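You operate a simulated robot arm through the tools that you are given. There is no shell and no other tool. Be economical: measure what you need, move in short steps, check, and stop when the job is done.

Carry out the task below with a simulated two-armed robot. There is one attempt and no reset: what you move stays moved.

## Task
Wipe the short shaft, line up the grey rest and lift the shaft over with both hands.
Fine: cloth back where it lay; push the grey rest back level with the yellow one; last, push the empty yellow rest back up to the rolls. What is to be rubbed or washed off counts as gone when no trace of it is left.

It is judged by the outcome, as a careful person would: the job done as asked, and still so three seconds after it is handed in. It fails if anything else is knocked over, pushed out of place, dropped, spilled or broken. Flat cloth is picked up by pressing the open fingertips on it (5 to 10 N) and closing them slowly along it; thin cloth reads only 2 to 8 mm in the jaws.

## Robot
Two 7-joint arms with two-finger parallel grippers on one trunk, on a base that drives. Base frame: it is fixed to the floor where the robot stands at the start and does not move with it; the origin is under the middle of the robot, x ahead of it, y to its left, z up; the surface under the hand at the start is at about z = 0.8. Units: m, rad, N and s.
The left shoulder is at the start at [0.05, 0.177, 1.204], the right one opposite. With the tool pointing down near the work surface each hand reaches from about 0.1 to 0.68 m from the robot's upright axis, wherever it stands, measured 20 degrees to its own side. Places, roughly: grey core (9x9x9 cm) [0.8, 0, 0.8]; narrow green roll (12x12x6 cm) [0.8, -0.5, 0.8]; narrow orange roll (10x10x6 cm) [0.8, -0.3, 0.8]; narrow white roll (10x10x6 cm) [0.8, -0.2, 0.8]; teal core (9x9x9 cm) [0.8, 0.1, 0.8]; vees of the grey shaft rest [0.5, 0.5, 0.8]; white cloth of the two-hand bench (7x11x5 cm) [0.5, 0.2, 0.8]. Payload 3.43 kg a hand.
The tool frame of a hand sits at the grasp point between the pads (the TCP): z along the fingers, y along the line on which they close. The tips reach 0.034 m beyond it. Largest opening 0.128 m; finger width 0.024, thickness 0.012; the body of the gripper, 0.048 by 0.13 m, starts 0.096 m behind the TCP.
Orientation is that of the tool frame in the base frame, as a unit quaternion [x, y, z, w]. With the fingers straight down and closing along the base's y, the tool's x points along the base's -x, its y along +y and its z along -z.

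## Interface
- The arms move only by the tool move_arm. It takes "left_plan", "right_plan" or both (then of equal length, played together; a hand with none holds still); each is a list of rows, each a list of 7 numbers: the gripper command, from -1 (shut) to 1 (fully open), values between in proportion, then the shift along the tool's x, y, z in units of 200 mm (1.0 is 200 mm), then the turn, a rotation vector about the tool's x, y, z in units of 90 degrees (1.0 is 90 degrees). In form: [[gripper, dx, dy, dz, rx, ry, rz], ...]. A call has 1 to 20 rows; each row is the pose to reach, as a shift and turn from the pose commanded when the call began, along the tool's axes at that moment. A call with a number of a shift or a turn outside -1 to 1 is refused whole. Rows are played at 5 a second. More than 0.05 m and 0.15 rad between two rows, or a gripper value outside its range, and nothing of the call is played. A pose out of reach is approached as far as the arm can. The call stops where the force on the tool passes 60 N (or 10 N more than at its start, if that is more) or the arm is blocked; 0.2 s more then pass. The fingers move at their own pace (about 0.108 m/s each) and stop on an object; they squeeze with about 45 N. The grip force told is the motor's: it shows also when the fingers shut on nothing. Time passes only in rows, and 0.2 s behind the last, so rows that repeat a pose let the fingers close. The reply holds the time, the measured pose of the TCP, the force on the tool along the base axes, the opening and the grip force, in the units named above and with some noise, with the torque about the TCP (base axes, N m) and any sound that the robot's microphone picked up.
- Cameras (640 x 400 px; columns grow to the right, rows downward): "scene" is now at [0.1567, -0.0029, 1.3619]; the picture's right is [-0.03, -1.00, 0.00], its down [-0.62, 0.02, -0.79] and it looks along [0.78, -0.03, -0.62] (base axes); focal length 261 px, centre (320, 200). "left" rides on the left gripper at [0.076, 0.011, -0.16] in its tool frame; the picture's right is [-0.15, 0.99, 0.00], its down [-0.88, -0.13, -0.46] and it looks along [-0.45, -0.07, 0.89] (tool axes); focal length 234 px, centre (320, 200). "right" rides on the right gripper at [0.076, -0.011, -0.16] in its tool frame; the picture's right is [0.15, 0.99, 0.00], its down [-0.88, 0.13, -0.46] and it looks along [-0.45, 0.07, 0.89] (tool axes); focal length 234 px, centre (320, 200). There is no depth. A picture from a camera that has moved, and an enlarged one, comes with that camera's place and axes in the base frame and with its lens.
- snapshot(camera): a new picture of that camera. No time passes.
- move_column(by): slides the trunk up (or, below 0, down) by that many m; the arms and the scene camera ride with it, the base frame stays. It gives what a move gives, with no picture.
- drive_base(legs): drives the robot by 1 to 6 legs, each [ahead, turn to the left] in m and rad, along the robot's own axes; the way and the turn of a leg run together, so that a leg with both is an arc; at most 1.5 m and 3.142 rad a leg. The arms and the cameras ride along, it lands a little off, and it stops where it bumps. It gives what a move gives.
- aim_head(pan, tilt): turns the head with the scene camera to pan (to the left, within 1.396 rad either way) and tilt (down, from -0.506 to 1.204), counted from straight ahead of the robot. It gives what a move gives.
- enlarge(camera, box): a new picture of the part [left, top, right, bottom] of that camera's present view, enlarged. No time passes.
- job_done(): hands the job in; it is judged then, once.

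Work in short steps. Places have to be worked out from the pictures, the camera data and where the tool is seen: move nearer, look again, correct. Check each grasp and each placing, and mend what went wrong. You have 120 turns and 108 pictures in all, those below and enlarged ones among them. Open the grippers and draw the arms clear of the work before you hand the job in, unless the task says otherwise; then end with one line.

The tools are called after ">>>" as a command line: name --argument value ..., lists and objects as JSON in quotes. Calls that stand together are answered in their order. move_arm: Moves the arms, as the interface text tells. Its arguments: {"type":"object","properties":{"left_plan":{"type":"array","items":{"type":"array","items":{"type":"number"}}},"right_plan":{"type":"array","items":{"type":"array","items":{"type":"number"}}}},"required":[]} The other tools are called the same way: move_column (by) slides the trunk up or down; drive_base (legs) drives the base; aim_head (pan, tilt) turns the head that bears the scene camera; snapshot (camera) takes a picture; enlarge (camera, box) takes an enlarged picture of a part of a camera's view; job_done () hands the job in.

At the start:

```text
t: 0.0
left_ee_pos: [0.4026, 0.1775, 1.2073]
left_ee_rot: [-0.001, 1.0, -0.001, -0.001]
left_force: [-0.7, -0.1, -1.2]
left_torque: [0.04, 0.02, 0.01]
left_gripper_width: 0.1279
left_gripper_force: 0.0
right_ee_pos: [0.4008, -0.1824, 1.1877]
right_ee_rot: [0.0, 1.0, -0.001, 0.0]
right_force: [0.1, -0.9, 0.0]
right_torque: [-0.02, 0.0, 0.04]
right_gripper_width: 0.1279
right_gripper_force: 0.1
trunk travel left (down, up): [-0.375, 0.026]
robot x, y, heading: [0.0017, 0.0027, -0.002]
head pan, tilt: [-0.035, 0.668]
```

scene: 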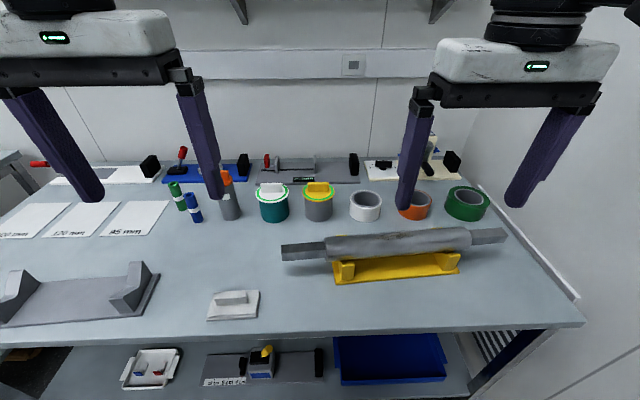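
right: 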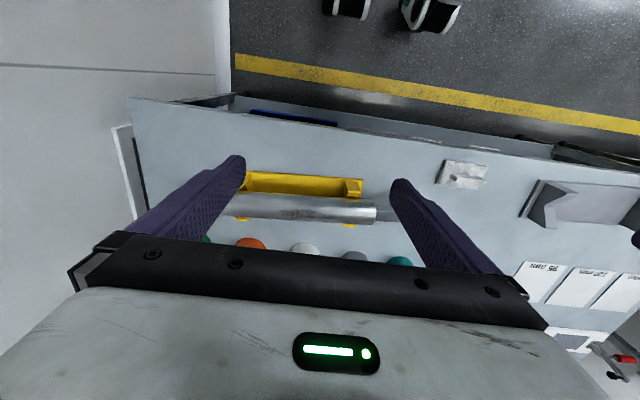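
left: 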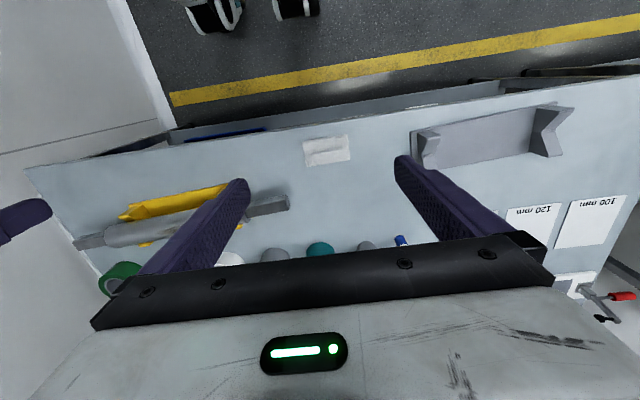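

The shaft lies on the yellow rest to the right; the grey rest is at left and the cloth in the middle front. I look closer at each.

>>> enlarge --camera "scene" --box '[260, 170, 540, 345]'

>>> enlarge --camera "scene" --box '[0, 170, 280, 345]'

```text
2.29 times, centred on (400, 258) of scene
camera zoom: at [0.1567, -0.0029, 1.3619], right [-0.03, -1.0, 0.0], down [-0.62, 0.02, -0.79], along [0.78, -0.03, -0.62], focal length 596 px, centre (137, 69)
```

zoom: 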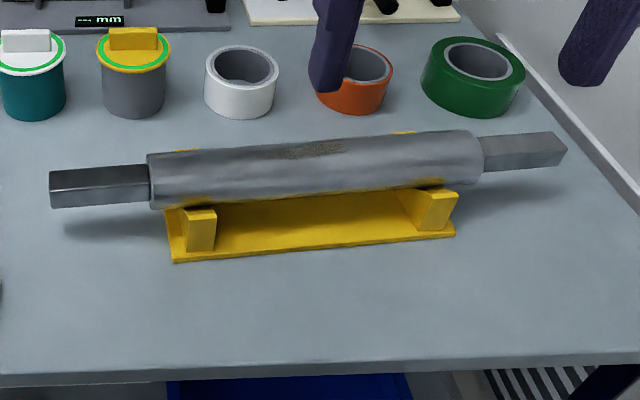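

```text
2.29 times, centred on (140, 258) of scene
camera zoom: at [0.1567, -0.0029, 1.3619], right [-0.03, -1.0, 0.0], down [-0.62, 0.02, -0.79], along [0.78, -0.03, -0.62], focal length 596 px, centre (731, 69)
```

zoom: 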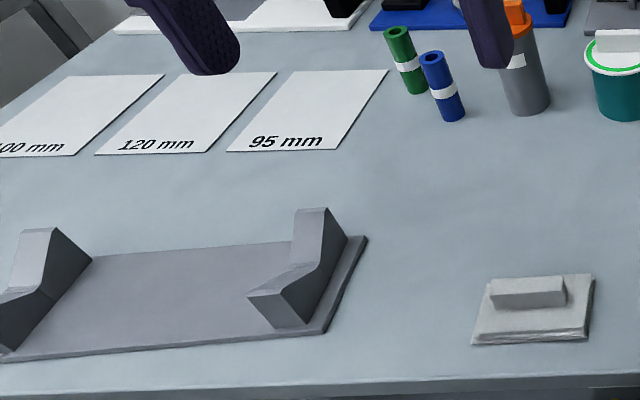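

I zoom the wrist views for the shaft's top and the cloth's handle.

>>> enlarge --camera "right" --box '[200, 140, 440, 290]'

>>> enlarge --camera "left" --box '[50, 100, 370, 300]'

>>> enlarge --camera "left" --box '[270, 90, 590, 290]'

```text
2.67 times, centred on (320, 215) of right
camera zoom: at [0.3248, -0.1942, 1.3469], right [-0.15, 0.99, 0.0], down [0.88, 0.13, 0.46], along [0.45, 0.07, -0.89], focal length 624 px, centre (320, 160)
```

zoom: 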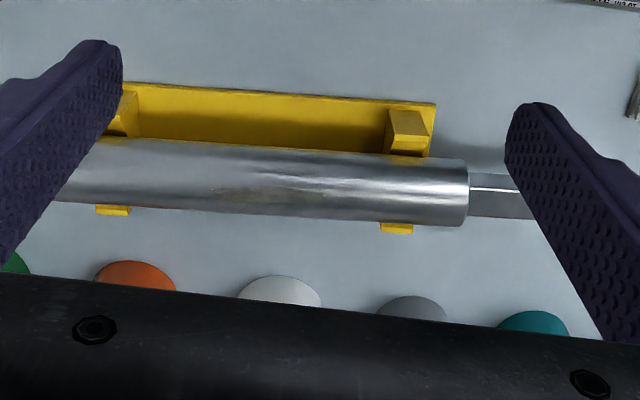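

```text
2.00 times, centred on (210, 200) of left
camera zoom: at [0.3267, 0.1895, 1.3681], right [0.15, 0.99, 0.0], down [0.88, -0.13, 0.45], along [0.45, -0.07, -0.89], focal length 468 px, centre (540, 200)
```

zoom: 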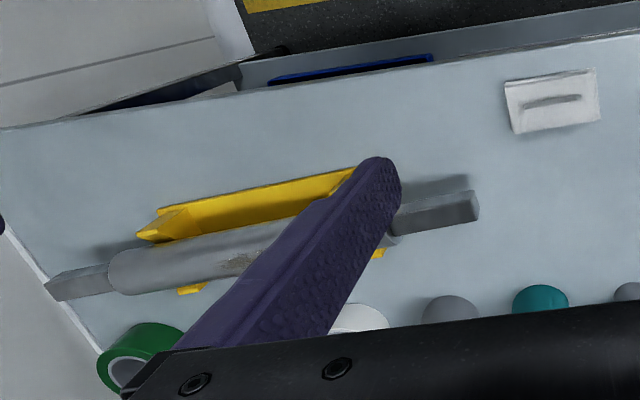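

```text
2.00 times, centred on (430, 190) of left
camera zoom: at [0.3267, 0.1895, 1.3681], right [0.15, 0.99, 0.0], down [0.88, -0.13, 0.45], along [0.45, -0.07, -0.89], focal length 468 px, centre (100, 220)
```

zoom: 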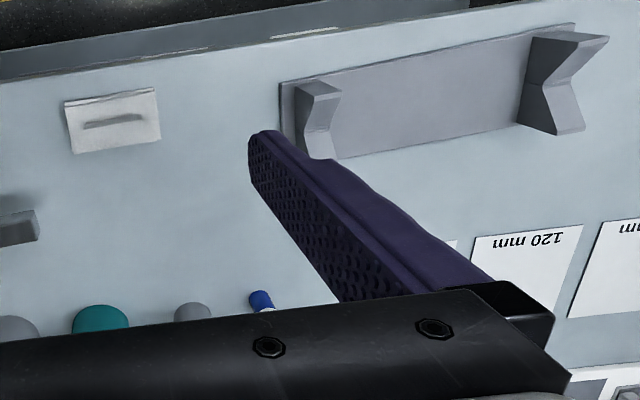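

Cloth's ridge is about (0.473, 0.18, 0.83), running along y. I move the left hand aside to the left while turning the right gripper 90° so that it closes along x.

>>> move_arm --left_plan '[[1, 0, 0.2, 0, 0, 0, 0], [1, 0, 0.4, 0, 0, 0, 0], [1, 0, 0.6, 0, 0, 0, 0], [1, 0, 0.8, 0, 0, 0, 0], [1, 0, 1.0, 0, 0, 0, 0], [1, 0, 1.0, 0, 0, 0, 0], [1, 0, 1.0, 0, 0, 0, 0], [1, 0, 1.0, 0, 0, 0, 0], [1, 0, 1.0, 0, 0, 0, 0], [1, 0, 1.0, 0, 0, 0, 0], [1, 0, 1.0, 0, 0, 0, 0]]' --right_plan '[[1, 0, 0, 0, 0, 0, 0.09], [1, 0, 0, 0, 0, 0, 0.18], [1, 0, 0, 0, 0, 0, 0.27], [1, 0, 0, 0, 0, 0, 0.36], [1, 0, 0.1, 0, 0, 0, 0.45], [1, 0, 0.3, 0, 0, 0, 0.54], [1, 0, 0.5, 0, 0, 0, 0.63], [1, 0, 0.7, 0, 0, 0, 0.72], [1, 0, 0.9, 0, 0, 0, 0.81], [1, 0, 1, 0, 0, 0, 0.9], [1, 0, 1, 0, 0, 0, 0.99]]'

```text
t: 2.4
left_ee_pos: [0.4049, 0.3774, 1.2089]
left_ee_rot: [-0.001, 1.0, -0.001, -0.001]
left_force: [0.5, 0.4, 0.4]
left_torque: [0.01, 0.0, 0.0]
left_gripper_width: 0.1281
left_gripper_force: 0.0
right_ee_pos: [0.4012, 0.0187, 1.1869]
right_ee_rot: [0.703, 0.711, 0.001, -0.001]
right_force: [0.1, 0.3, -0.2]
right_torque: [-0.02, 0.01, 0.0]
right_gripper_width: 0.1282
right_gripper_force: 0.0
trunk travel left (down, up): [-0.375, 0.026]
robot x, y, heading: [0.0018, -0.0025, -0.001]
head pan, tilt: [-0.035, 0.668]
```

Turned cleanly. Now the right hand goes over the cloth at z≈0.99, left hand a bit further away.

>>> move_arm --left_plan '[[1, 0, 0.15, 0, 0, 0, 0], [1, 0, 0.3, 0, 0, 0, 0], [1, 0, 0.45, 0, 0, 0, 0], [1, 0, 0.6, 0, 0, 0, 0], [1, 0, 0.6, 0, 0, 0, 0], [1, 0, 0.6, 0, 0, 0, 0], [1, 0, 0.6, 0, 0, 0, 0], [1, 0, 0.6, 0, 0, 0, 0]]' --right_plan '[[1, 0, 0.04, 0.2, 0, 0, 0], [1, 0.1, 0.09, 0.4, 0, 0, 0], [1, 0.2, 0.14, 0.6, 0, 0, 0], [1, 0.35, 0.2, 0.75, 0, 0, 0], [1, 0.5, 0.25, 0.85, 0, 0, 0], [1, 0.65, 0.31, 0.95, 0, 0, 0], [1, 0.8, 0.36, 1.0, 0, 0, 0], [1, 0.8, 0.36, 1.0, 0, 0, 0]]'

>>> snapshot --camera "right"

>>> snapshot --camera "scene"

```text
t: 4.4
left_ee_pos: [0.4037, 0.4952, 1.2081]
left_ee_rot: [0.0, 1.0, -0.001, -0.001]
left_force: [0.8, 0.4, -0.4]
left_torque: [0.02, -0.01, -0.01]
left_gripper_width: 0.1282
left_gripper_force: 0.1
right_ee_pos: [0.4961, 0.1379, 0.9935]
right_ee_rot: [0.723, 0.691, 0.002, -0.002]
right_force: [-0.3, -0.5, 0.7]
right_torque: [0.0, 0.02, -0.05]
right_gripper_width: 0.1278
right_gripper_force: 0.1
right hand out of reach, approached as far as the arm can: row 7, 8
trunk travel left (down, up): [-0.375, 0.026]
robot x, y, heading: [0.0009, -0.0016, -0.002]
head pan, tilt: [-0.035, 0.668]
stopped in row 8 (right hand): the arm was blocked; the commanded pose is now the measured one
```

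```text
99 pictures are left
camera right: at [0.4873, 0.2126, 1.1548], right [0.99, 0.1, 0.0], down [0.09, -0.89, 0.45], along [0.05, -0.45, -0.89], focal length 234 px, centre (320, 200)
```

right: 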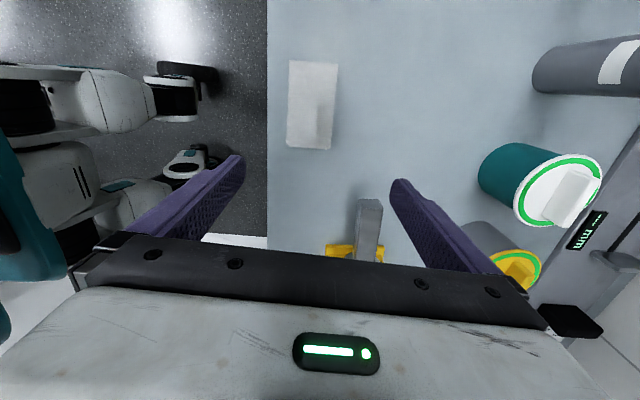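

```text
98 pictures are left
camera scene: at [0.157, -0.0034, 1.3619], right [-0.03, -1.0, 0.0], down [-0.62, 0.02, -0.78], along [0.78, -0.03, -0.62], focal length 261 px, centre (320, 200)
```

scene: 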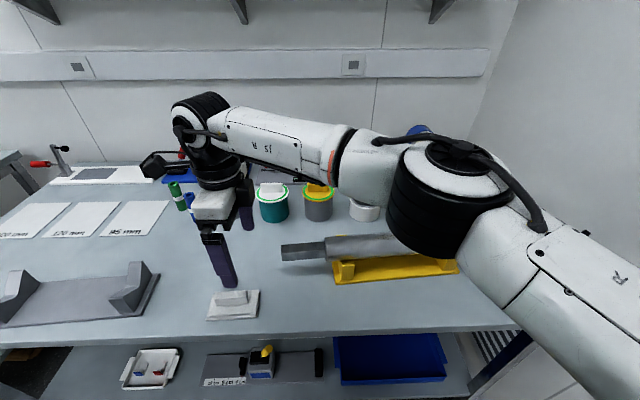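

The right arm can't reach across to the cloth; I raise it a little, then turn the base left by 0.45 rad.

>>> move_arm --right_plan '[[1, 0, 0, -0.2, 0, 0, 0], [1, -0.1, -0.1, -0.4, 0, 0, 0], [1, -0.2, -0.2, -0.5, 0, 0, 0]]'

>>> drive_base --legs '[[0, 0.45]]'

>>> snapshot --camera "right"

>>> snapshot --camera "scene"

```text
t: 5.2
left_ee_pos: [0.4017, 0.4966, 1.2072]
left_ee_rot: [0.0, 1.0, -0.001, -0.001]
left_force: [0.0, 0.6, 0.2]
left_torque: [-0.03, 0.0, 0.02]
left_gripper_width: 0.1284
left_gripper_force: 0.0
right_ee_pos: [0.4498, 0.103, 1.0956]
right_ee_rot: [0.72, 0.694, 0.004, -0.001]
right_force: [-0.8, -0.2, 0.7]
right_torque: [-0.02, -0.01, -0.02]
right_gripper_width: 0.128
right_gripper_force: 0.1
trunk travel left (down, up): [-0.375, 0.026]
robot x, y, heading: [0.0008, -0.0021, -0.0]
head pan, tilt: [-0.035, 0.668]
```

```text
t: 6.9
left_ee_pos: [0.1497, 0.6227, 1.2081]
left_ee_rot: [-0.222, 0.975, -0.001, -0.001]
left_force: [0.5, 0.5, -0.2]
left_torque: [-0.01, 0.01, 0.0]
left_gripper_width: 0.128
left_gripper_force: 0.0
right_ee_pos: [0.363, 0.288, 1.0948]
right_ee_rot: [0.549, 0.836, 0.003, -0.002]
right_force: [0.9, -0.7, 0.3]
right_torque: [0.0, -0.03, -0.05]
right_gripper_width: 0.128
right_gripper_force: 0.0
trunk travel left (down, up): [-0.375, 0.026]
robot x, y, heading: [-0.0001, 0.0015, 0.448]
head pan, tilt: [-0.035, 0.668]
```

```text
97 pictures are left
camera right: at [0.3212, 0.3502, 1.2542], right [0.85, 0.53, 0.0], down [0.47, -0.76, 0.45], along [0.24, -0.38, -0.89], focal length 234 px, centre (320, 200)
```

right: 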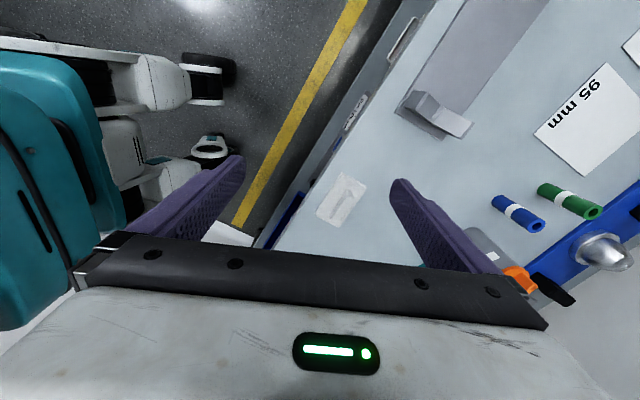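

```text
96 pictures are left
camera scene: at [0.1422, 0.065, 1.362], right [0.4, -0.92, 0.0], down [-0.57, -0.25, -0.79], along [0.72, 0.31, -0.62], focal length 261 px, centre (320, 200)
```

scene: 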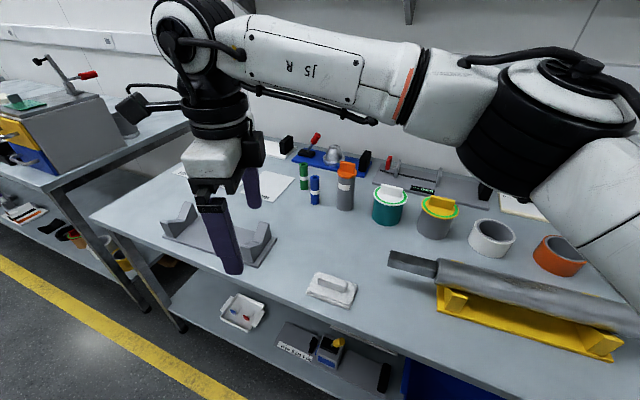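

Now the cloth at about (0.474, 0.18) is within reach; I go above it and re-square the gripper to close along x.

>>> move_arm --right_plan '[[1, -0.12, 0.05, 0.1, 0, 0, 0.05], [1, -0.24, 0.1, 0.2, 0, 0, 0.1], [1, -0.36, 0.15, 0.3, 0, 0, 0.15], [1, -0.48, 0.2, 0.4, 0, 0, 0.2], [1, -0.6, 0.25, 0.5, 0, 0, 0.26], [1, -0.717, 0.295, 0.6, 0, 0, 0.26], [1, -0.717, 0.295, 0.67, 0, 0, 0.26]]'

>>> snapshot --camera "right"

>>> snapshot --camera "scene"

```text
t: 8.5
left_ee_pos: [0.1505, 0.6226, 1.2059]
left_ee_rot: [-0.222, 0.975, -0.001, 0.0]
left_force: [-0.7, 0.1, -0.5]
left_torque: [-0.01, 0.02, -0.01]
left_gripper_width: 0.1281
left_gripper_force: 0.0
right_ee_pos: [0.4744, 0.1802, 0.96]
right_ee_rot: [0.707, 0.707, 0.002, -0.003]
right_force: [-0.5, -1.8, 0.6]
right_torque: [0.03, 0.02, -0.02]
right_gripper_width: 0.1279
right_gripper_force: 0.1
trunk travel left (down, up): [-0.375, 0.026]
robot x, y, heading: [0.0011, -0.0013, 0.447]
head pan, tilt: [-0.035, 0.668]
```

```text
95 pictures are left
camera right: at [0.4629, 0.2533, 1.1197], right [0.99, 0.15, 0.0], down [0.13, -0.88, 0.45], along [0.07, -0.45, -0.89], focal length 234 px, centre (320, 200)
```

right: 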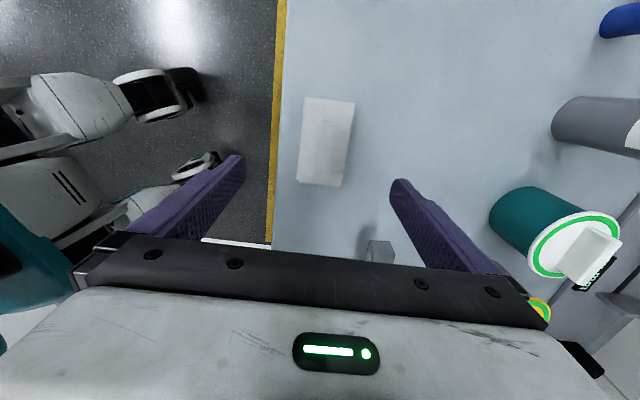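

```text
94 pictures are left
camera scene: at [0.1427, 0.0649, 1.3619], right [0.4, -0.92, 0.0], down [-0.57, -0.25, -0.78], along [0.72, 0.31, -0.62], focal length 261 px, centre (320, 200)
```

scene: 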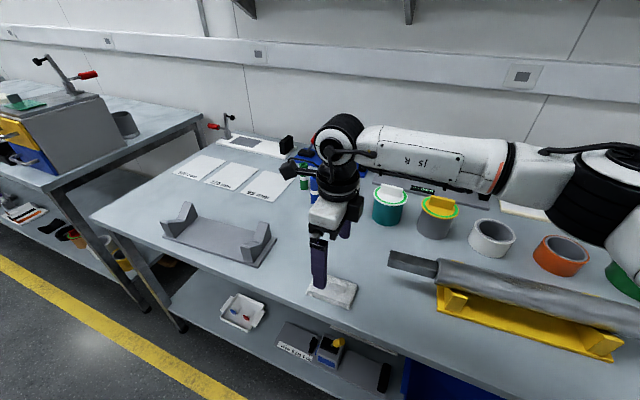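

I zoom on the ridge to fix its position.

>>> enlarge --camera "right" --box '[270, 85, 390, 195]'

```text
3.64 times, centred on (330, 140) of right
camera zoom: at [0.4629, 0.2533, 1.1197], right [0.99, 0.15, 0.0], down [0.13, -0.88, 0.45], along [0.07, -0.45, -0.89], focal length 852 px, centre (284, 418)
```

zoom: 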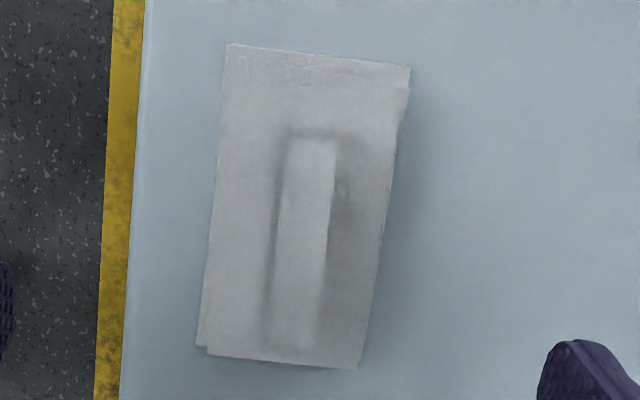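

Ridge centre (0.483, 0.180), 16 mm thick, turned ~3°. I descend to TCP z≈0.862 with the fingers partly closed around it.

>>> move_arm --right_plan '[[0.2, 0, 0.045, 0.15, 0, 0, -0.034], [0.0, 0, 0.045, 0.3, 0, 0, -0.034], [0.0, 0, 0.045, 0.4, 0, 0, -0.034], [0.0, 0, 0.045, 0.46, 0, 0, -0.034], [0.0, 0, 0.045, 0.49, 0, 0, -0.034]]'

>>> snapshot --camera "right"

>>> enlarge --camera "scene" --box '[260, 220, 400, 320]'

```text
t: 9.7
left_ee_pos: [0.1503, 0.6239, 1.2062]
left_ee_rot: [-0.222, 0.975, -0.001, -0.001]
left_force: [0.0, -0.5, 0.3]
left_torque: [-0.05, -0.01, 0.01]
left_gripper_width: 0.1279
left_gripper_force: 0.1
right_ee_pos: [0.4807, 0.1807, 0.8622]
right_ee_rot: [0.689, 0.725, 0.003, -0.002]
right_force: [0.7, 0.4, -0.3]
right_torque: [0.03, -0.01, -0.04]
right_gripper_width: 0.0641
right_gripper_force: 0.1
trunk travel left (down, up): [-0.375, 0.026]
robot x, y, heading: [-0.0018, 0.0039, 0.444]
head pan, tilt: [-0.035, 0.668]
```

```text
92 pictures are left
camera right: at [0.4667, 0.2534, 1.0213], right [0.98, 0.2, 0.0], down [0.18, -0.88, 0.45], along [0.09, -0.44, -0.89], focal length 234 px, centre (320, 200)
```

right: 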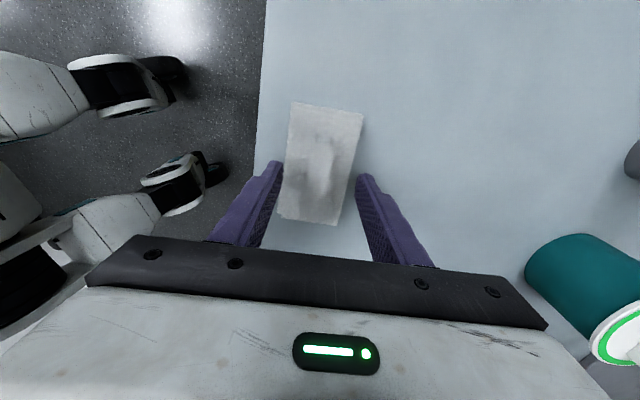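

```text
4.00 times, centred on (330, 270) of scene
camera zoom: at [0.1427, 0.0647, 1.3619], right [0.4, -0.92, 0.0], down [-0.57, -0.25, -0.79], along [0.72, 0.31, -0.62], focal length 1043 px, centre (280, -80)
```

zoom: 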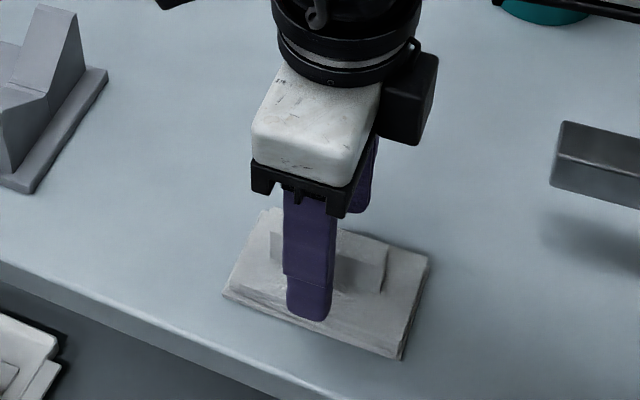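

Ridge is between the pads; I close on it.

>>> move_arm --right_plan '[[-0.4, 0, 0, 0, 0, 0, 0], [-0.7, 0, 0, 0, 0, 0, 0], [-0.85, 0, 0, 0, 0, 0, 0], [-1, 0, 0, 0, 0, 0, 0], [-1, 0, 0, 0, 0, 0, 0], [-1, 0, 0, 0, 0, 0, 0]]'

>>> snapshot --camera "right"

```text
t: 11.1
left_ee_pos: [0.1506, 0.6233, 1.2077]
left_ee_rot: [-0.222, 0.975, -0.001, -0.001]
left_force: [0.2, -0.1, 0.7]
left_torque: [0.02, -0.01, -0.01]
left_gripper_width: 0.1278
left_gripper_force: 0.1
right_ee_pos: [0.4816, 0.1809, 0.8604]
right_ee_rot: [0.689, 0.725, 0.002, -0.002]
right_force: [-0.1, 0.2, 0.4]
right_torque: [-0.01, -0.02, 0.02]
right_gripper_width: 0.0145
right_gripper_force: 44.7
trunk travel left (down, up): [-0.375, 0.026]
robot x, y, heading: [0.0005, -0.0032, 0.443]
head pan, tilt: [-0.035, 0.668]
```

```text
90 pictures are left
camera right: at [0.4668, 0.2533, 1.0214], right [0.98, 0.2, 0.0], down [0.18, -0.88, 0.45], along [0.09, -0.44, -0.89], focal length 234 px, centre (320, 200)
```

right: 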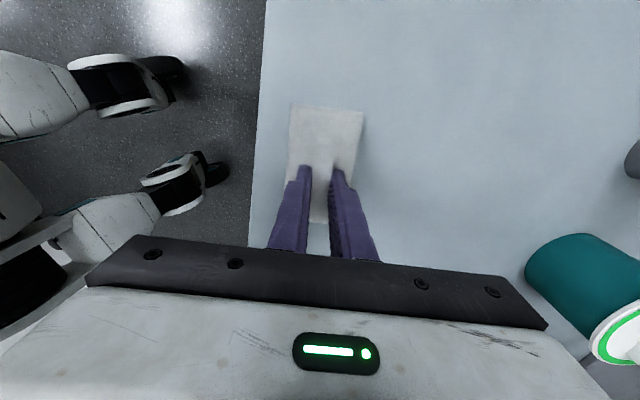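

Held (14.5 mm). The return pose is TCP (0.4816, 0.1809, 0.861). I lift and turn the base back to heading 0.

>>> move_arm --right_plan '[[-1, 0, 0, -0.1, 0, 0, 0], [-1, 0, 0, -0.3, 0, 0, 0], [-1, 0, 0, -0.5, 0, 0, 0], [-1, 0, 0, -0.7, 0, 0, 0], [-1, 0, 0, -0.9, 0, 0, 0], [-1, 0, 0, -1, 0, 0, 0]]'

>>> drive_base --legs '[[0, -0.443]]'

>>> snapshot --camera "scene"

>>> snapshot --camera "right"

```text
t: 12.5
left_ee_pos: [0.15, 0.6228, 1.2074]
left_ee_rot: [-0.222, 0.975, -0.001, 0.0]
left_force: [-0.5, 0.3, -0.2]
left_torque: [0.02, 0.0, 0.01]
left_gripper_width: 0.128
left_gripper_force: 0.1
right_ee_pos: [0.4817, 0.1807, 1.062]
right_ee_rot: [0.688, 0.726, 0.002, -0.003]
right_force: [0.2, -0.4, 1.0]
right_torque: [0.02, 0.02, 0.02]
right_gripper_width: 0.0
right_gripper_force: 33.0
trunk travel left (down, up): [-0.375, 0.026]
robot x, y, heading: [0.0031, 0.0008, 0.447]
head pan, tilt: [-0.035, 0.668]
```

```text
t: 14.2
left_ee_pos: [0.4009, 0.5007, 1.2063]
left_ee_rot: [-0.005, 1.0, 0.0, -0.001]
left_force: [-0.2, 0.3, 0.5]
left_torque: [0.0, 0.0, 0.03]
left_gripper_width: 0.128
left_gripper_force: 0.0
right_ee_pos: [0.5125, -0.0418, 1.0614]
right_ee_rot: [0.83, 0.558, 0.002, -0.002]
right_force: [1.3, -0.3, -0.7]
right_torque: [0.04, 0.01, 0.02]
right_gripper_width: 0.0
right_gripper_force: 33.2
trunk travel left (down, up): [-0.375, 0.026]
robot x, y, heading: [0.004, -0.0012, 0.007]
head pan, tilt: [-0.035, 0.668]
```

```text
89 pictures are left
camera scene: at [0.1569, -0.0021, 1.3619], right [-0.03, -1.0, 0.0], down [-0.62, 0.02, -0.78], along [0.78, -0.02, -0.62], focal length 261 px, centre (320, 200)
```

scene: 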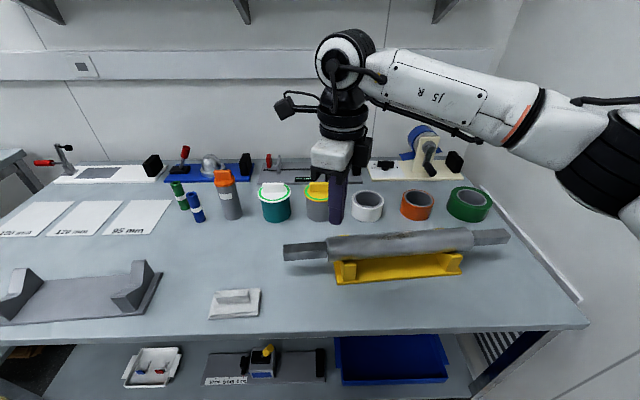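

```text
88 pictures are left
camera right: at [0.5302, 0.0304, 1.2215], right [0.97, -0.24, 0.0], down [-0.21, -0.87, 0.45], along [-0.11, -0.44, -0.89], focal length 234 px, centre (320, 200)
```

right: 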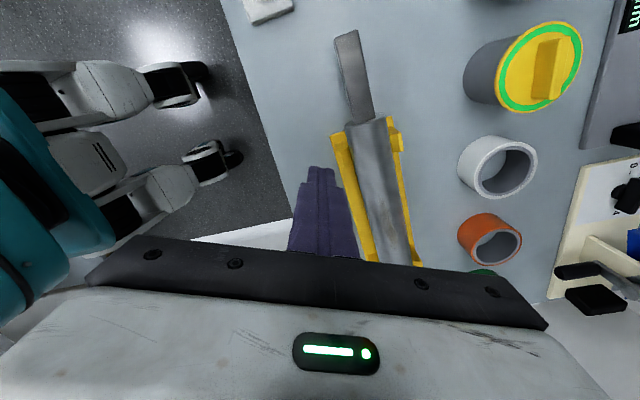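

The cloth slipped off on the lift — it lies still in place in the scene view. I open, turn back and re-grip deeper.

>>> move_arm --right_plan '[[-0.4, 0, 0, 0, 0, 0, 0], [0, 0, 0, 0, 0, 0, 0]]'

>>> drive_base --legs '[[0, 0.443]]'

>>> snapshot --camera "right"

```text
t: 14.8
left_ee_pos: [0.3996, 0.5005, 1.2075]
left_ee_rot: [-0.005, 1.0, -0.001, -0.001]
left_force: [-0.1, 0.0, -0.1]
left_torque: [0.03, -0.04, 0.03]
left_gripper_width: 0.128
left_gripper_force: 0.0
right_ee_pos: [0.5123, -0.0414, 1.0615]
right_ee_rot: [0.829, 0.559, 0.004, -0.002]
right_force: [-0.1, -0.5, 0.5]
right_torque: [-0.02, 0.01, 0.02]
right_gripper_width: 0.0639
right_gripper_force: 0.1
trunk travel left (down, up): [-0.375, 0.026]
robot x, y, heading: [0.002, -0.0009, 0.003]
head pan, tilt: [-0.035, 0.668]
```

```text
t: 16.5
left_ee_pos: [0.1476, 0.622, 1.2065]
left_ee_rot: [-0.223, 0.975, -0.001, -0.001]
left_force: [-0.8, 0.2, 0.0]
left_torque: [-0.03, 0.0, 0.0]
left_gripper_width: 0.1282
left_gripper_force: 0.2
right_ee_pos: [0.4809, 0.1827, 1.0617]
right_ee_rot: [0.687, 0.727, 0.003, -0.003]
right_force: [-0.7, 0.6, 0.6]
right_torque: [-0.02, 0.01, 0.01]
right_gripper_width: 0.064
right_gripper_force: 0.1
trunk travel left (down, up): [-0.375, 0.026]
robot x, y, heading: [0.001, -0.0016, 0.445]
head pan, tilt: [-0.035, 0.668]
```

```text
87 pictures are left
camera right: at [0.4652, 0.2545, 1.2216], right [0.98, 0.2, 0.0], down [0.18, -0.87, 0.45], along [0.09, -0.44, -0.89], focal length 234 px, centre (320, 200)
```

right: 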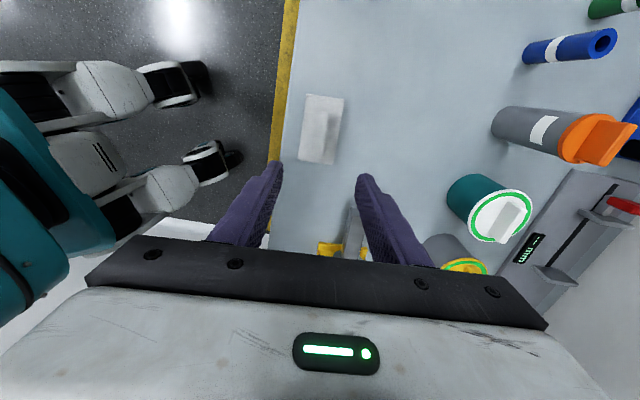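

I descend again to 0.862, then further in small steps until contact shows.

>>> move_arm --right_plan '[[0, 0, 0, 0.25, 0, 0, 0], [0, 0, 0, 0.5, 0, 0, 0], [0, 0, 0, 0.75, 0, 0, 0], [0, 0, 0, 0.9, 0, 0, 0], [0, 0, 0, 1.0, 0, 0, 0]]'

>>> move_arm --right_plan '[[0, 0, 0, 0.03, 0, 0, 0], [0, 0, 0, 0.06, 0, 0, 0], [0, 0, 0, 0.08, 0, 0, 0]]'

>>> enlarge --camera "right" --box '[240, 80, 400, 260]'

>>> enlarge --camera "scene" --box '[260, 220, 400, 320]'

```text
t: 17.7
left_ee_pos: [0.1473, 0.623, 1.2069]
left_ee_rot: [-0.222, 0.975, -0.001, -0.001]
left_force: [-0.6, -0.1, 0.8]
left_torque: [0.0, -0.01, -0.01]
left_gripper_width: 0.1282
left_gripper_force: 0.0
right_ee_pos: [0.4823, 0.1828, 0.8618]
right_ee_rot: [0.688, 0.726, 0.002, -0.002]
right_force: [-0.5, 0.6, -0.6]
right_torque: [-0.01, -0.01, 0.01]
right_gripper_width: 0.0641
right_gripper_force: 0.1
trunk travel left (down, up): [-0.375, 0.026]
robot x, y, heading: [-0.0044, 0.0013, 0.444]
head pan, tilt: [-0.035, 0.668]
```

```text
t: 18.5
left_ee_pos: [0.1494, 0.6226, 1.2051]
left_ee_rot: [-0.223, 0.975, -0.001, -0.001]
left_force: [0.5, 0.0, 1.4]
left_torque: [-0.03, 0.03, 0.01]
left_gripper_width: 0.1281
left_gripper_force: 0.0
right_ee_pos: [0.4816, 0.1829, 0.8437]
right_ee_rot: [0.687, 0.727, 0.003, -0.002]
right_force: [0.0, -0.3, 0.0]
right_torque: [-0.01, 0.0, 0.01]
right_gripper_width: 0.0639
right_gripper_force: 0.0
trunk travel left (down, up): [-0.375, 0.026]
robot x, y, heading: [0.0012, 0.0015, 0.448]
head pan, tilt: [-0.035, 0.668]
```

```text
2.22 times, centred on (320, 170) of right
camera zoom: at [0.4655, 0.2561, 1.0047], right [0.98, 0.2, 0.0], down [0.18, -0.88, 0.45], along [0.09, -0.44, -0.89], focal length 520 px, centre (320, 267)
```

zoom: 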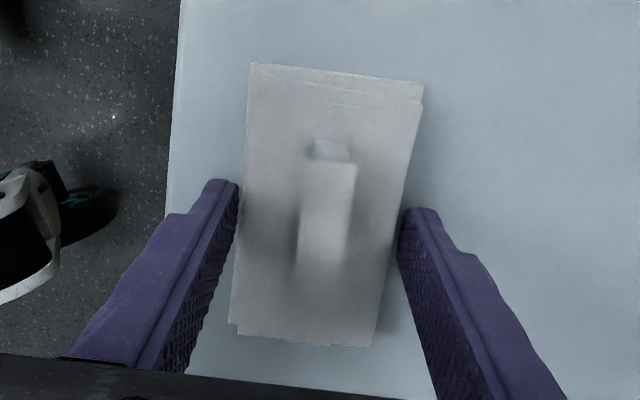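

```text
4.00 times, centred on (330, 270) of scene
camera zoom: at [0.1427, 0.0653, 1.3618], right [0.4, -0.92, 0.0], down [-0.57, -0.25, -0.78], along [0.72, 0.32, -0.62], focal length 1043 px, centre (280, -80)
```

zoom: 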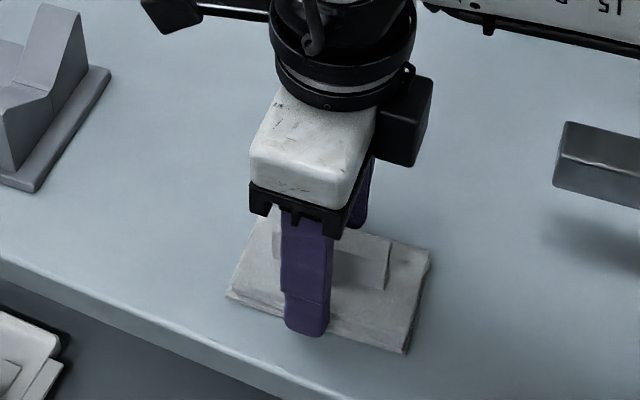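

No contact yet at tips 0.81, but the jaws straddle the pad itself. I raise, narrow the jaws to ~32 mm, then lower until I feel the pad.

>>> move_arm --right_plan '[[0, 0, 0, -0.09, 0, 0, 0], [-0.3, 0, 0, -0.09, 0, 0, 0], [-0.5, 0, 0, -0.09, 0, 0, 0], [-0.5, 0, 0, -0.05, 0, 0, 0], [-0.5, 0, 0, -0.03, 0, 0, 0], [-0.5, 0, 0, -0.015, 0, 0, 0]]'

>>> enlarge --camera "right" --box '[240, 80, 400, 260]'

```text
t: 19.9
left_ee_pos: [0.1466, 0.6217, 1.2073]
left_ee_rot: [-0.222, 0.975, -0.001, -0.001]
left_force: [-0.3, -0.7, -0.7]
left_torque: [0.0, -0.05, -0.01]
left_gripper_width: 0.1279
left_gripper_force: 0.0
right_ee_pos: [0.482, 0.1824, 0.8511]
right_ee_rot: [0.687, 0.727, 0.005, -0.003]
right_force: [-0.9, -4.9, 20.8]
right_torque: [-0.28, 0.08, 0.03]
right_gripper_width: 0.032
right_gripper_force: 0.0
trunk travel left (down, up): [-0.375, 0.026]
robot x, y, heading: [-0.0003, 0.0007, 0.449]
head pan, tilt: [-0.035, 0.668]
```

```text
2.22 times, centred on (320, 170) of right
camera zoom: at [0.4646, 0.2551, 1.0119], right [0.98, 0.2, 0.01], down [0.18, -0.88, 0.45], along [0.09, -0.44, -0.89], focal length 520 px, centre (320, 267)
```

zoom: 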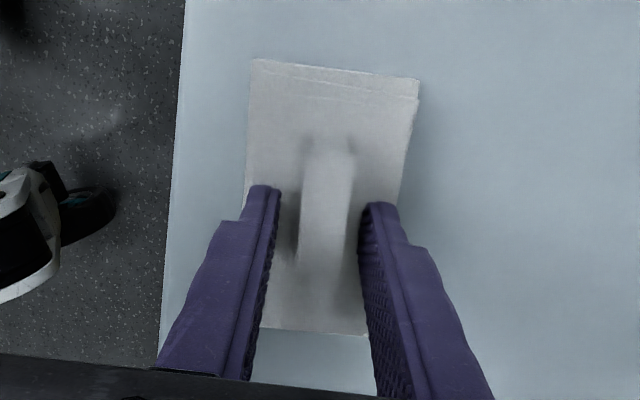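

The tips rest on the pad top (0.817). I ease to light pressure and close, then lift 3 cm to check.

>>> move_arm --right_plan '[[-0.5, 0, 0, -0.012, 0, 0, 0], [-0.7, 0, 0, -0.012, 0, 0, 0], [-0.85, 0, 0, -0.012, 0, 0, 0], [-1, 0, 0, -0.012, 0, 0, 0], [-1, 0, 0, -0.012, 0, 0, 0], [-1, 0, 0, -0.012, 0, 0, 0]]'

>>> move_arm --right_plan '[[-1, 0, 0, -0.03, 0, 0, 0], [-1, 0, 0, -0.06, 0, 0, 0], [-1, 0, 0, -0.1, 0, 0, 0], [-1, 0, 0, -0.15, 0, 0, 0]]'

>>> enlarge --camera "scene" --box '[260, 220, 400, 320]'

```text
t: 21.3
left_ee_pos: [0.1482, 0.6226, 1.2064]
left_ee_rot: [-0.222, 0.975, -0.001, -0.001]
left_force: [0.4, 0.0, 0.3]
left_torque: [-0.01, 0.0, -0.02]
left_gripper_width: 0.1281
left_gripper_force: 0.1
right_ee_pos: [0.4794, 0.1842, 0.852]
right_ee_rot: [0.687, 0.727, 0.003, -0.003]
right_force: [3.9, 3.3, 16.0]
right_torque: [0.1, -0.04, 0.1]
right_gripper_width: 0.0144
right_gripper_force: 44.9
trunk travel left (down, up): [-0.375, 0.026]
robot x, y, heading: [-0.0004, -0.0008, 0.448]
head pan, tilt: [-0.035, 0.668]
```

```text
t: 22.3
left_ee_pos: [0.1472, 0.6234, 1.2068]
left_ee_rot: [-0.222, 0.975, -0.001, 0.0]
left_force: [-0.4, -0.1, 0.4]
left_torque: [0.0, 0.0, -0.01]
left_gripper_width: 0.1281
left_gripper_force: 0.1
right_ee_pos: [0.4815, 0.1829, 0.8814]
right_ee_rot: [0.687, 0.727, 0.002, -0.003]
right_force: [-0.5, -0.1, -1.1]
right_torque: [0.0, 0.01, -0.04]
right_gripper_width: 0.0142
right_gripper_force: 44.9
trunk travel left (down, up): [-0.375, 0.026]
robot x, y, heading: [0.0006, 0.0033, 0.453]
head pan, tilt: [-0.035, 0.668]
```

```text
4.00 times, centred on (330, 270) of scene
camera zoom: at [0.1424, 0.0651, 1.3619], right [0.4, -0.92, 0.0], down [-0.57, -0.25, -0.79], along [0.72, 0.32, -0.62], focal length 1043 px, centre (280, -80)
```

zoom: 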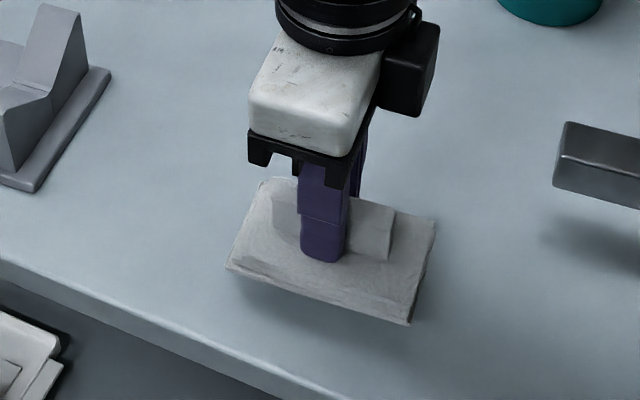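

Lifted this time. I raise it to ~1.06 and turn the base back.

>>> move_arm --right_plan '[[-1, 0, 0, -0.15, 0, 0, 0], [-1, 0, 0, -0.3, 0, 0, 0], [-1, 0, 0, -0.45, 0, 0, 0], [-1, 0, 0, -0.6, 0, 0, 0], [-1, 0, 0, -0.75, 0, 0, 0], [-1, 0, 0, -0.9, 0, 0, 0]]'

>>> drive_base --legs '[[0, -0.447]]'

>>> snapshot --camera "right"

>>> enlarge --camera "scene" --box '[260, 130, 540, 305]'

```text
t: 23.7
left_ee_pos: [0.1491, 0.6213, 1.2069]
left_ee_rot: [-0.223, 0.975, -0.002, 0.0]
left_force: [-0.6, 0.3, 0.7]
left_torque: [0.01, 0.0, 0.01]
left_gripper_width: 0.128
left_gripper_force: 0.1
right_ee_pos: [0.4814, 0.1804, 1.0612]
right_ee_rot: [0.687, 0.727, 0.002, -0.003]
right_force: [-0.7, -0.4, 0.0]
right_torque: [-0.01, 0.03, 0.02]
right_gripper_width: 0.0143
right_gripper_force: 44.9
trunk travel left (down, up): [-0.375, 0.026]
robot x, y, heading: [-0.0015, 0.0012, 0.448]
head pan, tilt: [-0.035, 0.668]
```

```text
t: 25.4
left_ee_pos: [0.4035, 0.4954, 1.2074]
left_ee_rot: [-0.001, 1.0, 0.0, 0.0]
left_force: [0.2, 0.3, -0.4]
left_torque: [0.04, -0.02, 0.01]
left_gripper_width: 0.1284
left_gripper_force: 0.0
right_ee_pos: [0.5119, -0.046, 1.0603]
right_ee_rot: [0.831, 0.556, 0.003, -0.002]
right_force: [-0.1, 0.0, -1.2]
right_torque: [-0.04, 0.01, 0.01]
right_gripper_width: 0.0145
right_gripper_force: 44.2
trunk travel left (down, up): [-0.375, 0.026]
robot x, y, heading: [-0.0019, -0.0008, 0.005]
head pan, tilt: [-0.035, 0.668]
```

```text
82 pictures are left
camera right: at [0.5302, 0.0257, 1.2208], right [0.97, -0.24, 0.0], down [-0.22, -0.87, 0.45], along [-0.11, -0.44, -0.89], focal length 234 px, centre (320, 200)
```

right: 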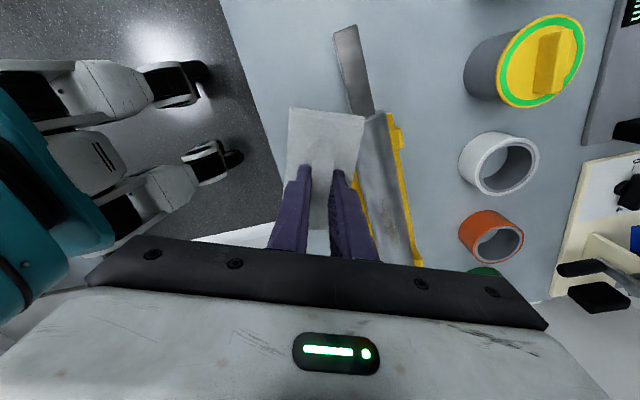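

```text
2.29 times, centred on (400, 218) of scene
camera zoom: at [0.1569, -0.0032, 1.3619], right [-0.03, -1.0, 0.0], down [-0.62, 0.02, -0.78], along [0.78, -0.03, -0.62], focal length 596 px, centre (137, 160)
```

zoom: 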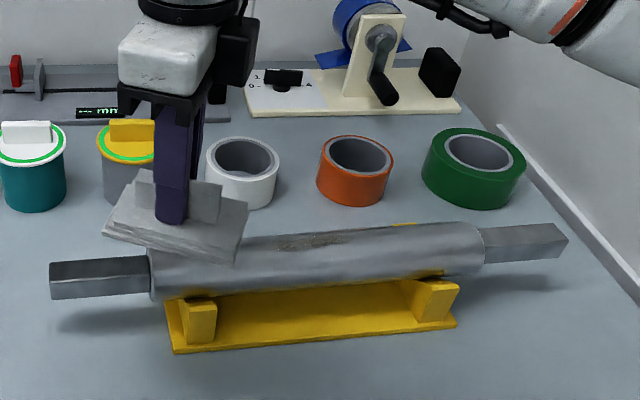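

Cloth held. I bring it above the stained stretch (about (0.592, -0.21)), aligning it with the shaft.

>>> move_arm --right_plan '[[-1, -0.1, 0.115, 0, 0, 0, -0.05], [-1, -0.2, 0.23, 0, 0, 0, -0.1], [-1, -0.3, 0.345, 0, 0, 0, -0.15], [-1, -0.4, 0.46, 0, 0, 0, -0.2], [-1, -0.5, 0.575, 0, 0, 0, -0.25], [-1, -0.6, 0.687, 0.05, 0, 0, -0.292], [-1, -0.6, 0.687, 0.15, 0, 0, -0.292]]'

>>> snapshot --camera "right"

>>> enlarge --camera "scene" --box '[260, 130, 540, 305]'

```text
t: 27.0
left_ee_pos: [0.4034, 0.4965, 1.206]
left_ee_rot: [0.0, 1.0, -0.001, -0.001]
left_force: [0.1, 0.2, -0.1]
left_torque: [-0.01, 0.03, 0.02]
left_gripper_width: 0.1279
left_gripper_force: 0.2
right_ee_pos: [0.5946, -0.2093, 1.0295]
right_ee_rot: [0.682, 0.731, 0.003, -0.001]
right_force: [0.0, -0.4, 0.0]
right_torque: [0.01, 0.0, 0.0]
right_gripper_width: 0.0145
right_gripper_force: 45.1
trunk travel left (down, up): [-0.375, 0.026]
robot x, y, heading: [0.0032, -0.0, 0.004]
head pan, tilt: [-0.035, 0.668]
```

```text
80 pictures are left
camera right: at [0.5765, -0.137, 1.19], right [0.98, 0.21, 0.0], down [0.19, -0.87, 0.45], along [0.1, -0.44, -0.89], focal length 234 px, centre (320, 200)
```

right: 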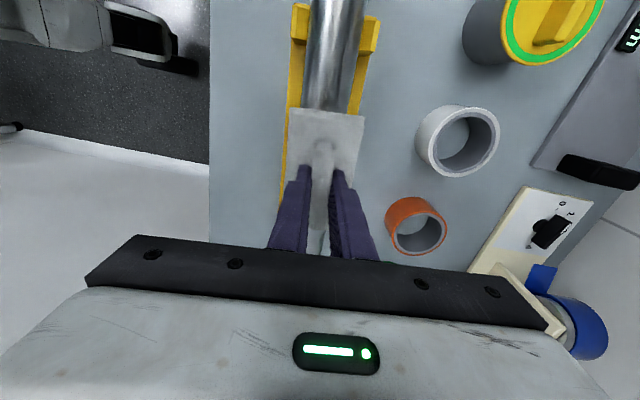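

```text
2.29 times, centred on (400, 218) of scene
camera zoom: at [0.1568, -0.0026, 1.3619], right [-0.03, -1.0, 0.0], down [-0.62, 0.02, -0.78], along [0.78, -0.03, -0.62], focal length 596 px, centre (137, 160)
```

zoom: 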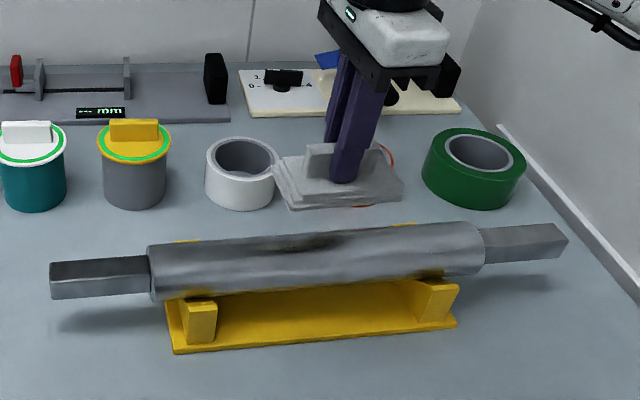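

The pad hangs slightly above/behind the shaft. I shift 3 mm ahead and lower in small steps to find contact.

>>> move_arm --right_plan '[[-1, 0, 0.015, 0.15, 0, 0, 0], [-1, 0, 0.015, 0.25, 0, 0, 0], [-1, 0, 0.015, 0.32, 0, 0, 0]]'

>>> enlarge --camera "scene" --box '[260, 130, 540, 305]'

```text
t: 27.8
left_ee_pos: [0.4031, 0.4978, 1.2068]
left_ee_rot: [-0.001, 1.0, 0.0, -0.001]
left_force: [0.0, 0.9, 0.6]
left_torque: [-0.02, -0.03, -0.01]
left_gripper_width: 0.128
left_gripper_force: 0.1
right_ee_pos: [0.5955, -0.2086, 0.9651]
right_ee_rot: [0.684, 0.73, 0.003, -0.002]
right_force: [-0.1, 0.0, -1.0]
right_torque: [-0.01, -0.01, 0.0]
right_gripper_width: 0.0146
right_gripper_force: 44.5
trunk travel left (down, up): [-0.375, 0.026]
robot x, y, heading: [0.0006, 0.0005, 0.002]
head pan, tilt: [-0.035, 0.668]
```

```text
2.29 times, centred on (400, 218) of scene
camera zoom: at [0.1569, -0.0028, 1.3619], right [-0.03, -1.0, 0.0], down [-0.62, 0.02, -0.78], along [0.78, -0.03, -0.62], focal length 596 px, centre (137, 160)
```

zoom: 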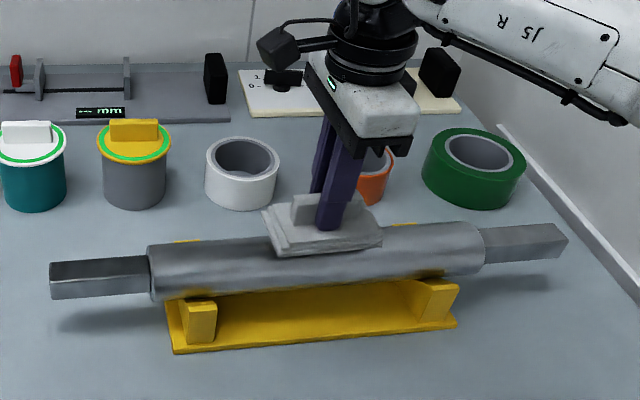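

No contact at 0.965; I keep lowering by small steps.

>>> move_arm --right_plan '[[-1, 0, 0, 0.02, 0, 0, 0], [-1, 0, 0, 0.04, 0, 0, 0], [-1, 0, 0, 0.06, 0, 0, 0]]'

```text
t: 28.6
left_ee_pos: [0.4034, 0.4966, 1.2063]
left_ee_rot: [-0.001, 1.0, -0.001, -0.001]
left_force: [-0.6, 0.1, -1.1]
left_torque: [-0.03, -0.02, -0.04]
left_gripper_width: 0.1279
left_gripper_force: 0.1
right_ee_pos: [0.5954, -0.2083, 0.9539]
right_ee_rot: [0.684, 0.73, 0.003, -0.001]
right_force: [0.6, -0.7, -0.7]
right_torque: [-0.02, 0.02, 0.0]
right_gripper_width: 0.0147
right_gripper_force: 45.3
trunk travel left (down, up): [-0.375, 0.026]
robot x, y, heading: [-0.0003, -0.0015, 0.004]
head pan, tilt: [-0.035, 0.668]
```

Still free; lower further.

>>> move_arm --right_plan '[[-1, 0, 0, 0.02, 0, 0, 0], [-1, 0, 0, 0.04, 0, 0, 0], [-1, 0, 0, 0.05, 0, 0, 0]]'

```text
t: 29.4
left_ee_pos: [0.399, 0.4973, 1.2079]
left_ee_rot: [-0.001, 1.0, -0.002, 0.001]
left_force: [-0.6, 0.6, 0.0]
left_torque: [-0.03, -0.01, 0.0]
left_gripper_width: 0.1279
left_gripper_force: 0.1
right_ee_pos: [0.5979, -0.2072, 0.9533]
right_ee_rot: [0.683, 0.73, 0.009, 0.003]
right_force: [-1.8, -12.0, 43.1]
right_torque: [1.32, 0.36, 0.16]
right_gripper_width: 0.0147
right_gripper_force: 45.3
trunk travel left (down, up): [-0.375, 0.026]
robot x, y, heading: [0.0015, 0.0007, -0.002]
head pan, tilt: [-0.035, 0.668]
```

Contact: the shaft's top is at z≈0.90. I ease to about 20 N and rub along the shaft with small cross-shifts.

>>> move_arm --right_plan '[[-1, 0, 0, -0.025, 0, 0, 0], [-1, 0.15, 0, -0.025, 0, 0, 0], [-1, 0.3, 0, -0.025, 0, 0, 0], [-1, 0.15, 0.02, -0.025, 0, 0, 0], [-1, 0, 0.04, -0.025, 0, 0, 0], [-1, -0.15, 0.04, -0.025, 0, 0, 0], [-1, -0.3, 0.04, -0.025, 0, 0, 0], [-1, -0.15, 0.0, -0.025, 0, 0, 0], [-1, 0, -0.04, -0.025, 0, 0, 0], [-1, 0.15, -0.06, -0.025, 0, 0, 0], [-1, 0.3, -0.06, -0.025, 0, 0, 0], [-1, 0.15, -0.06, -0.025, 0, 0, 0], [-1, 0, -0.06, -0.025, 0, 0, 0], [-1, -0.15, -0.06, -0.025, 0, 0, 0], [-1, -0.3, -0.06, -0.025, 0, 0, 0], [-1, -0.15, 0, -0.025, 0, 0, 0], [-1, 0, 0, -0.025, 0, 0, 0]]'

>>> move_arm --right_plan '[[-1, 0, 0, -0.15, 0, 0, 0], [-1, 0, 0, -0.35, 0, 0, 0], [-1, 0, 0.2, -0.45, 0, 0, 0], [-1, 0, 0.4, -0.5, 0, 0, 0]]'

>>> enlarge --camera "scene" --box '[300, 200, 500, 300]'

```text
t: 33.0
left_ee_pos: [0.4005, 0.4981, 1.2079]
left_ee_rot: [0.0, 1.0, -0.002, 0.001]
left_force: [-0.7, -0.5, 0.3]
left_torque: [0.05, 0.01, 0.03]
left_gripper_width: 0.128
left_gripper_force: 0.2
right_ee_pos: [0.5985, -0.2086, 0.9527]
right_ee_rot: [0.683, 0.73, 0.005, 0.004]
right_force: [2.6, -2.7, 27.1]
right_torque: [-1.49, 0.0, 0.11]
right_gripper_width: 0.0145
right_gripper_force: 45.1
trunk travel left (down, up): [-0.375, 0.026]
robot x, y, heading: [-0.0023, 0.0017, 0.004]
head pan, tilt: [-0.035, 0.668]
```

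```text
t: 34.0
left_ee_pos: [0.4028, 0.4959, 1.2079]
left_ee_rot: [0.0, 1.0, 0.0, -0.001]
left_force: [0.1, -1.7, 0.5]
left_torque: [0.13, 0.01, 0.04]
left_gripper_width: 0.1279
left_gripper_force: 0.0
right_ee_pos: [0.6567, -0.2074, 1.0445]
right_ee_rot: [0.681, 0.732, 0.004, -0.002]
right_force: [0.2, -0.3, -1.0]
right_torque: [0.02, 0.01, 0.0]
right_gripper_width: 0.0145
right_gripper_force: 44.9
right hand out of reach, approached as far as the arm can: row 4
trunk travel left (down, up): [-0.375, 0.026]
robot x, y, heading: [-0.0051, 0.0001, 0.004]
head pan, tilt: [-0.035, 0.668]
```

```text
3.20 times, centred on (400, 250) of scene
camera zoom: at [0.1567, -0.0051, 1.3619], right [-0.03, -1.0, 0.0], down [-0.62, 0.02, -0.79], along [0.78, -0.02, -0.62], focal length 834 px, centre (64, 40)
```

zoom: 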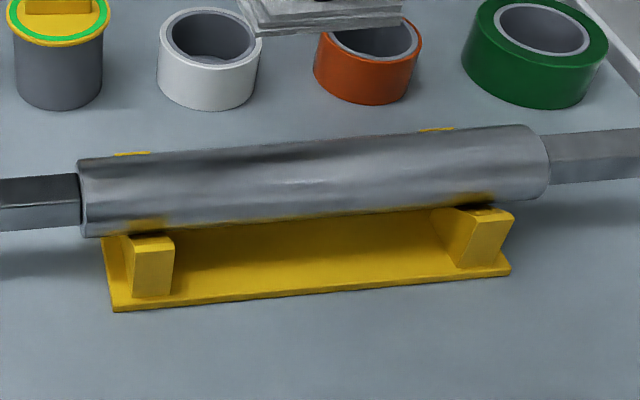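

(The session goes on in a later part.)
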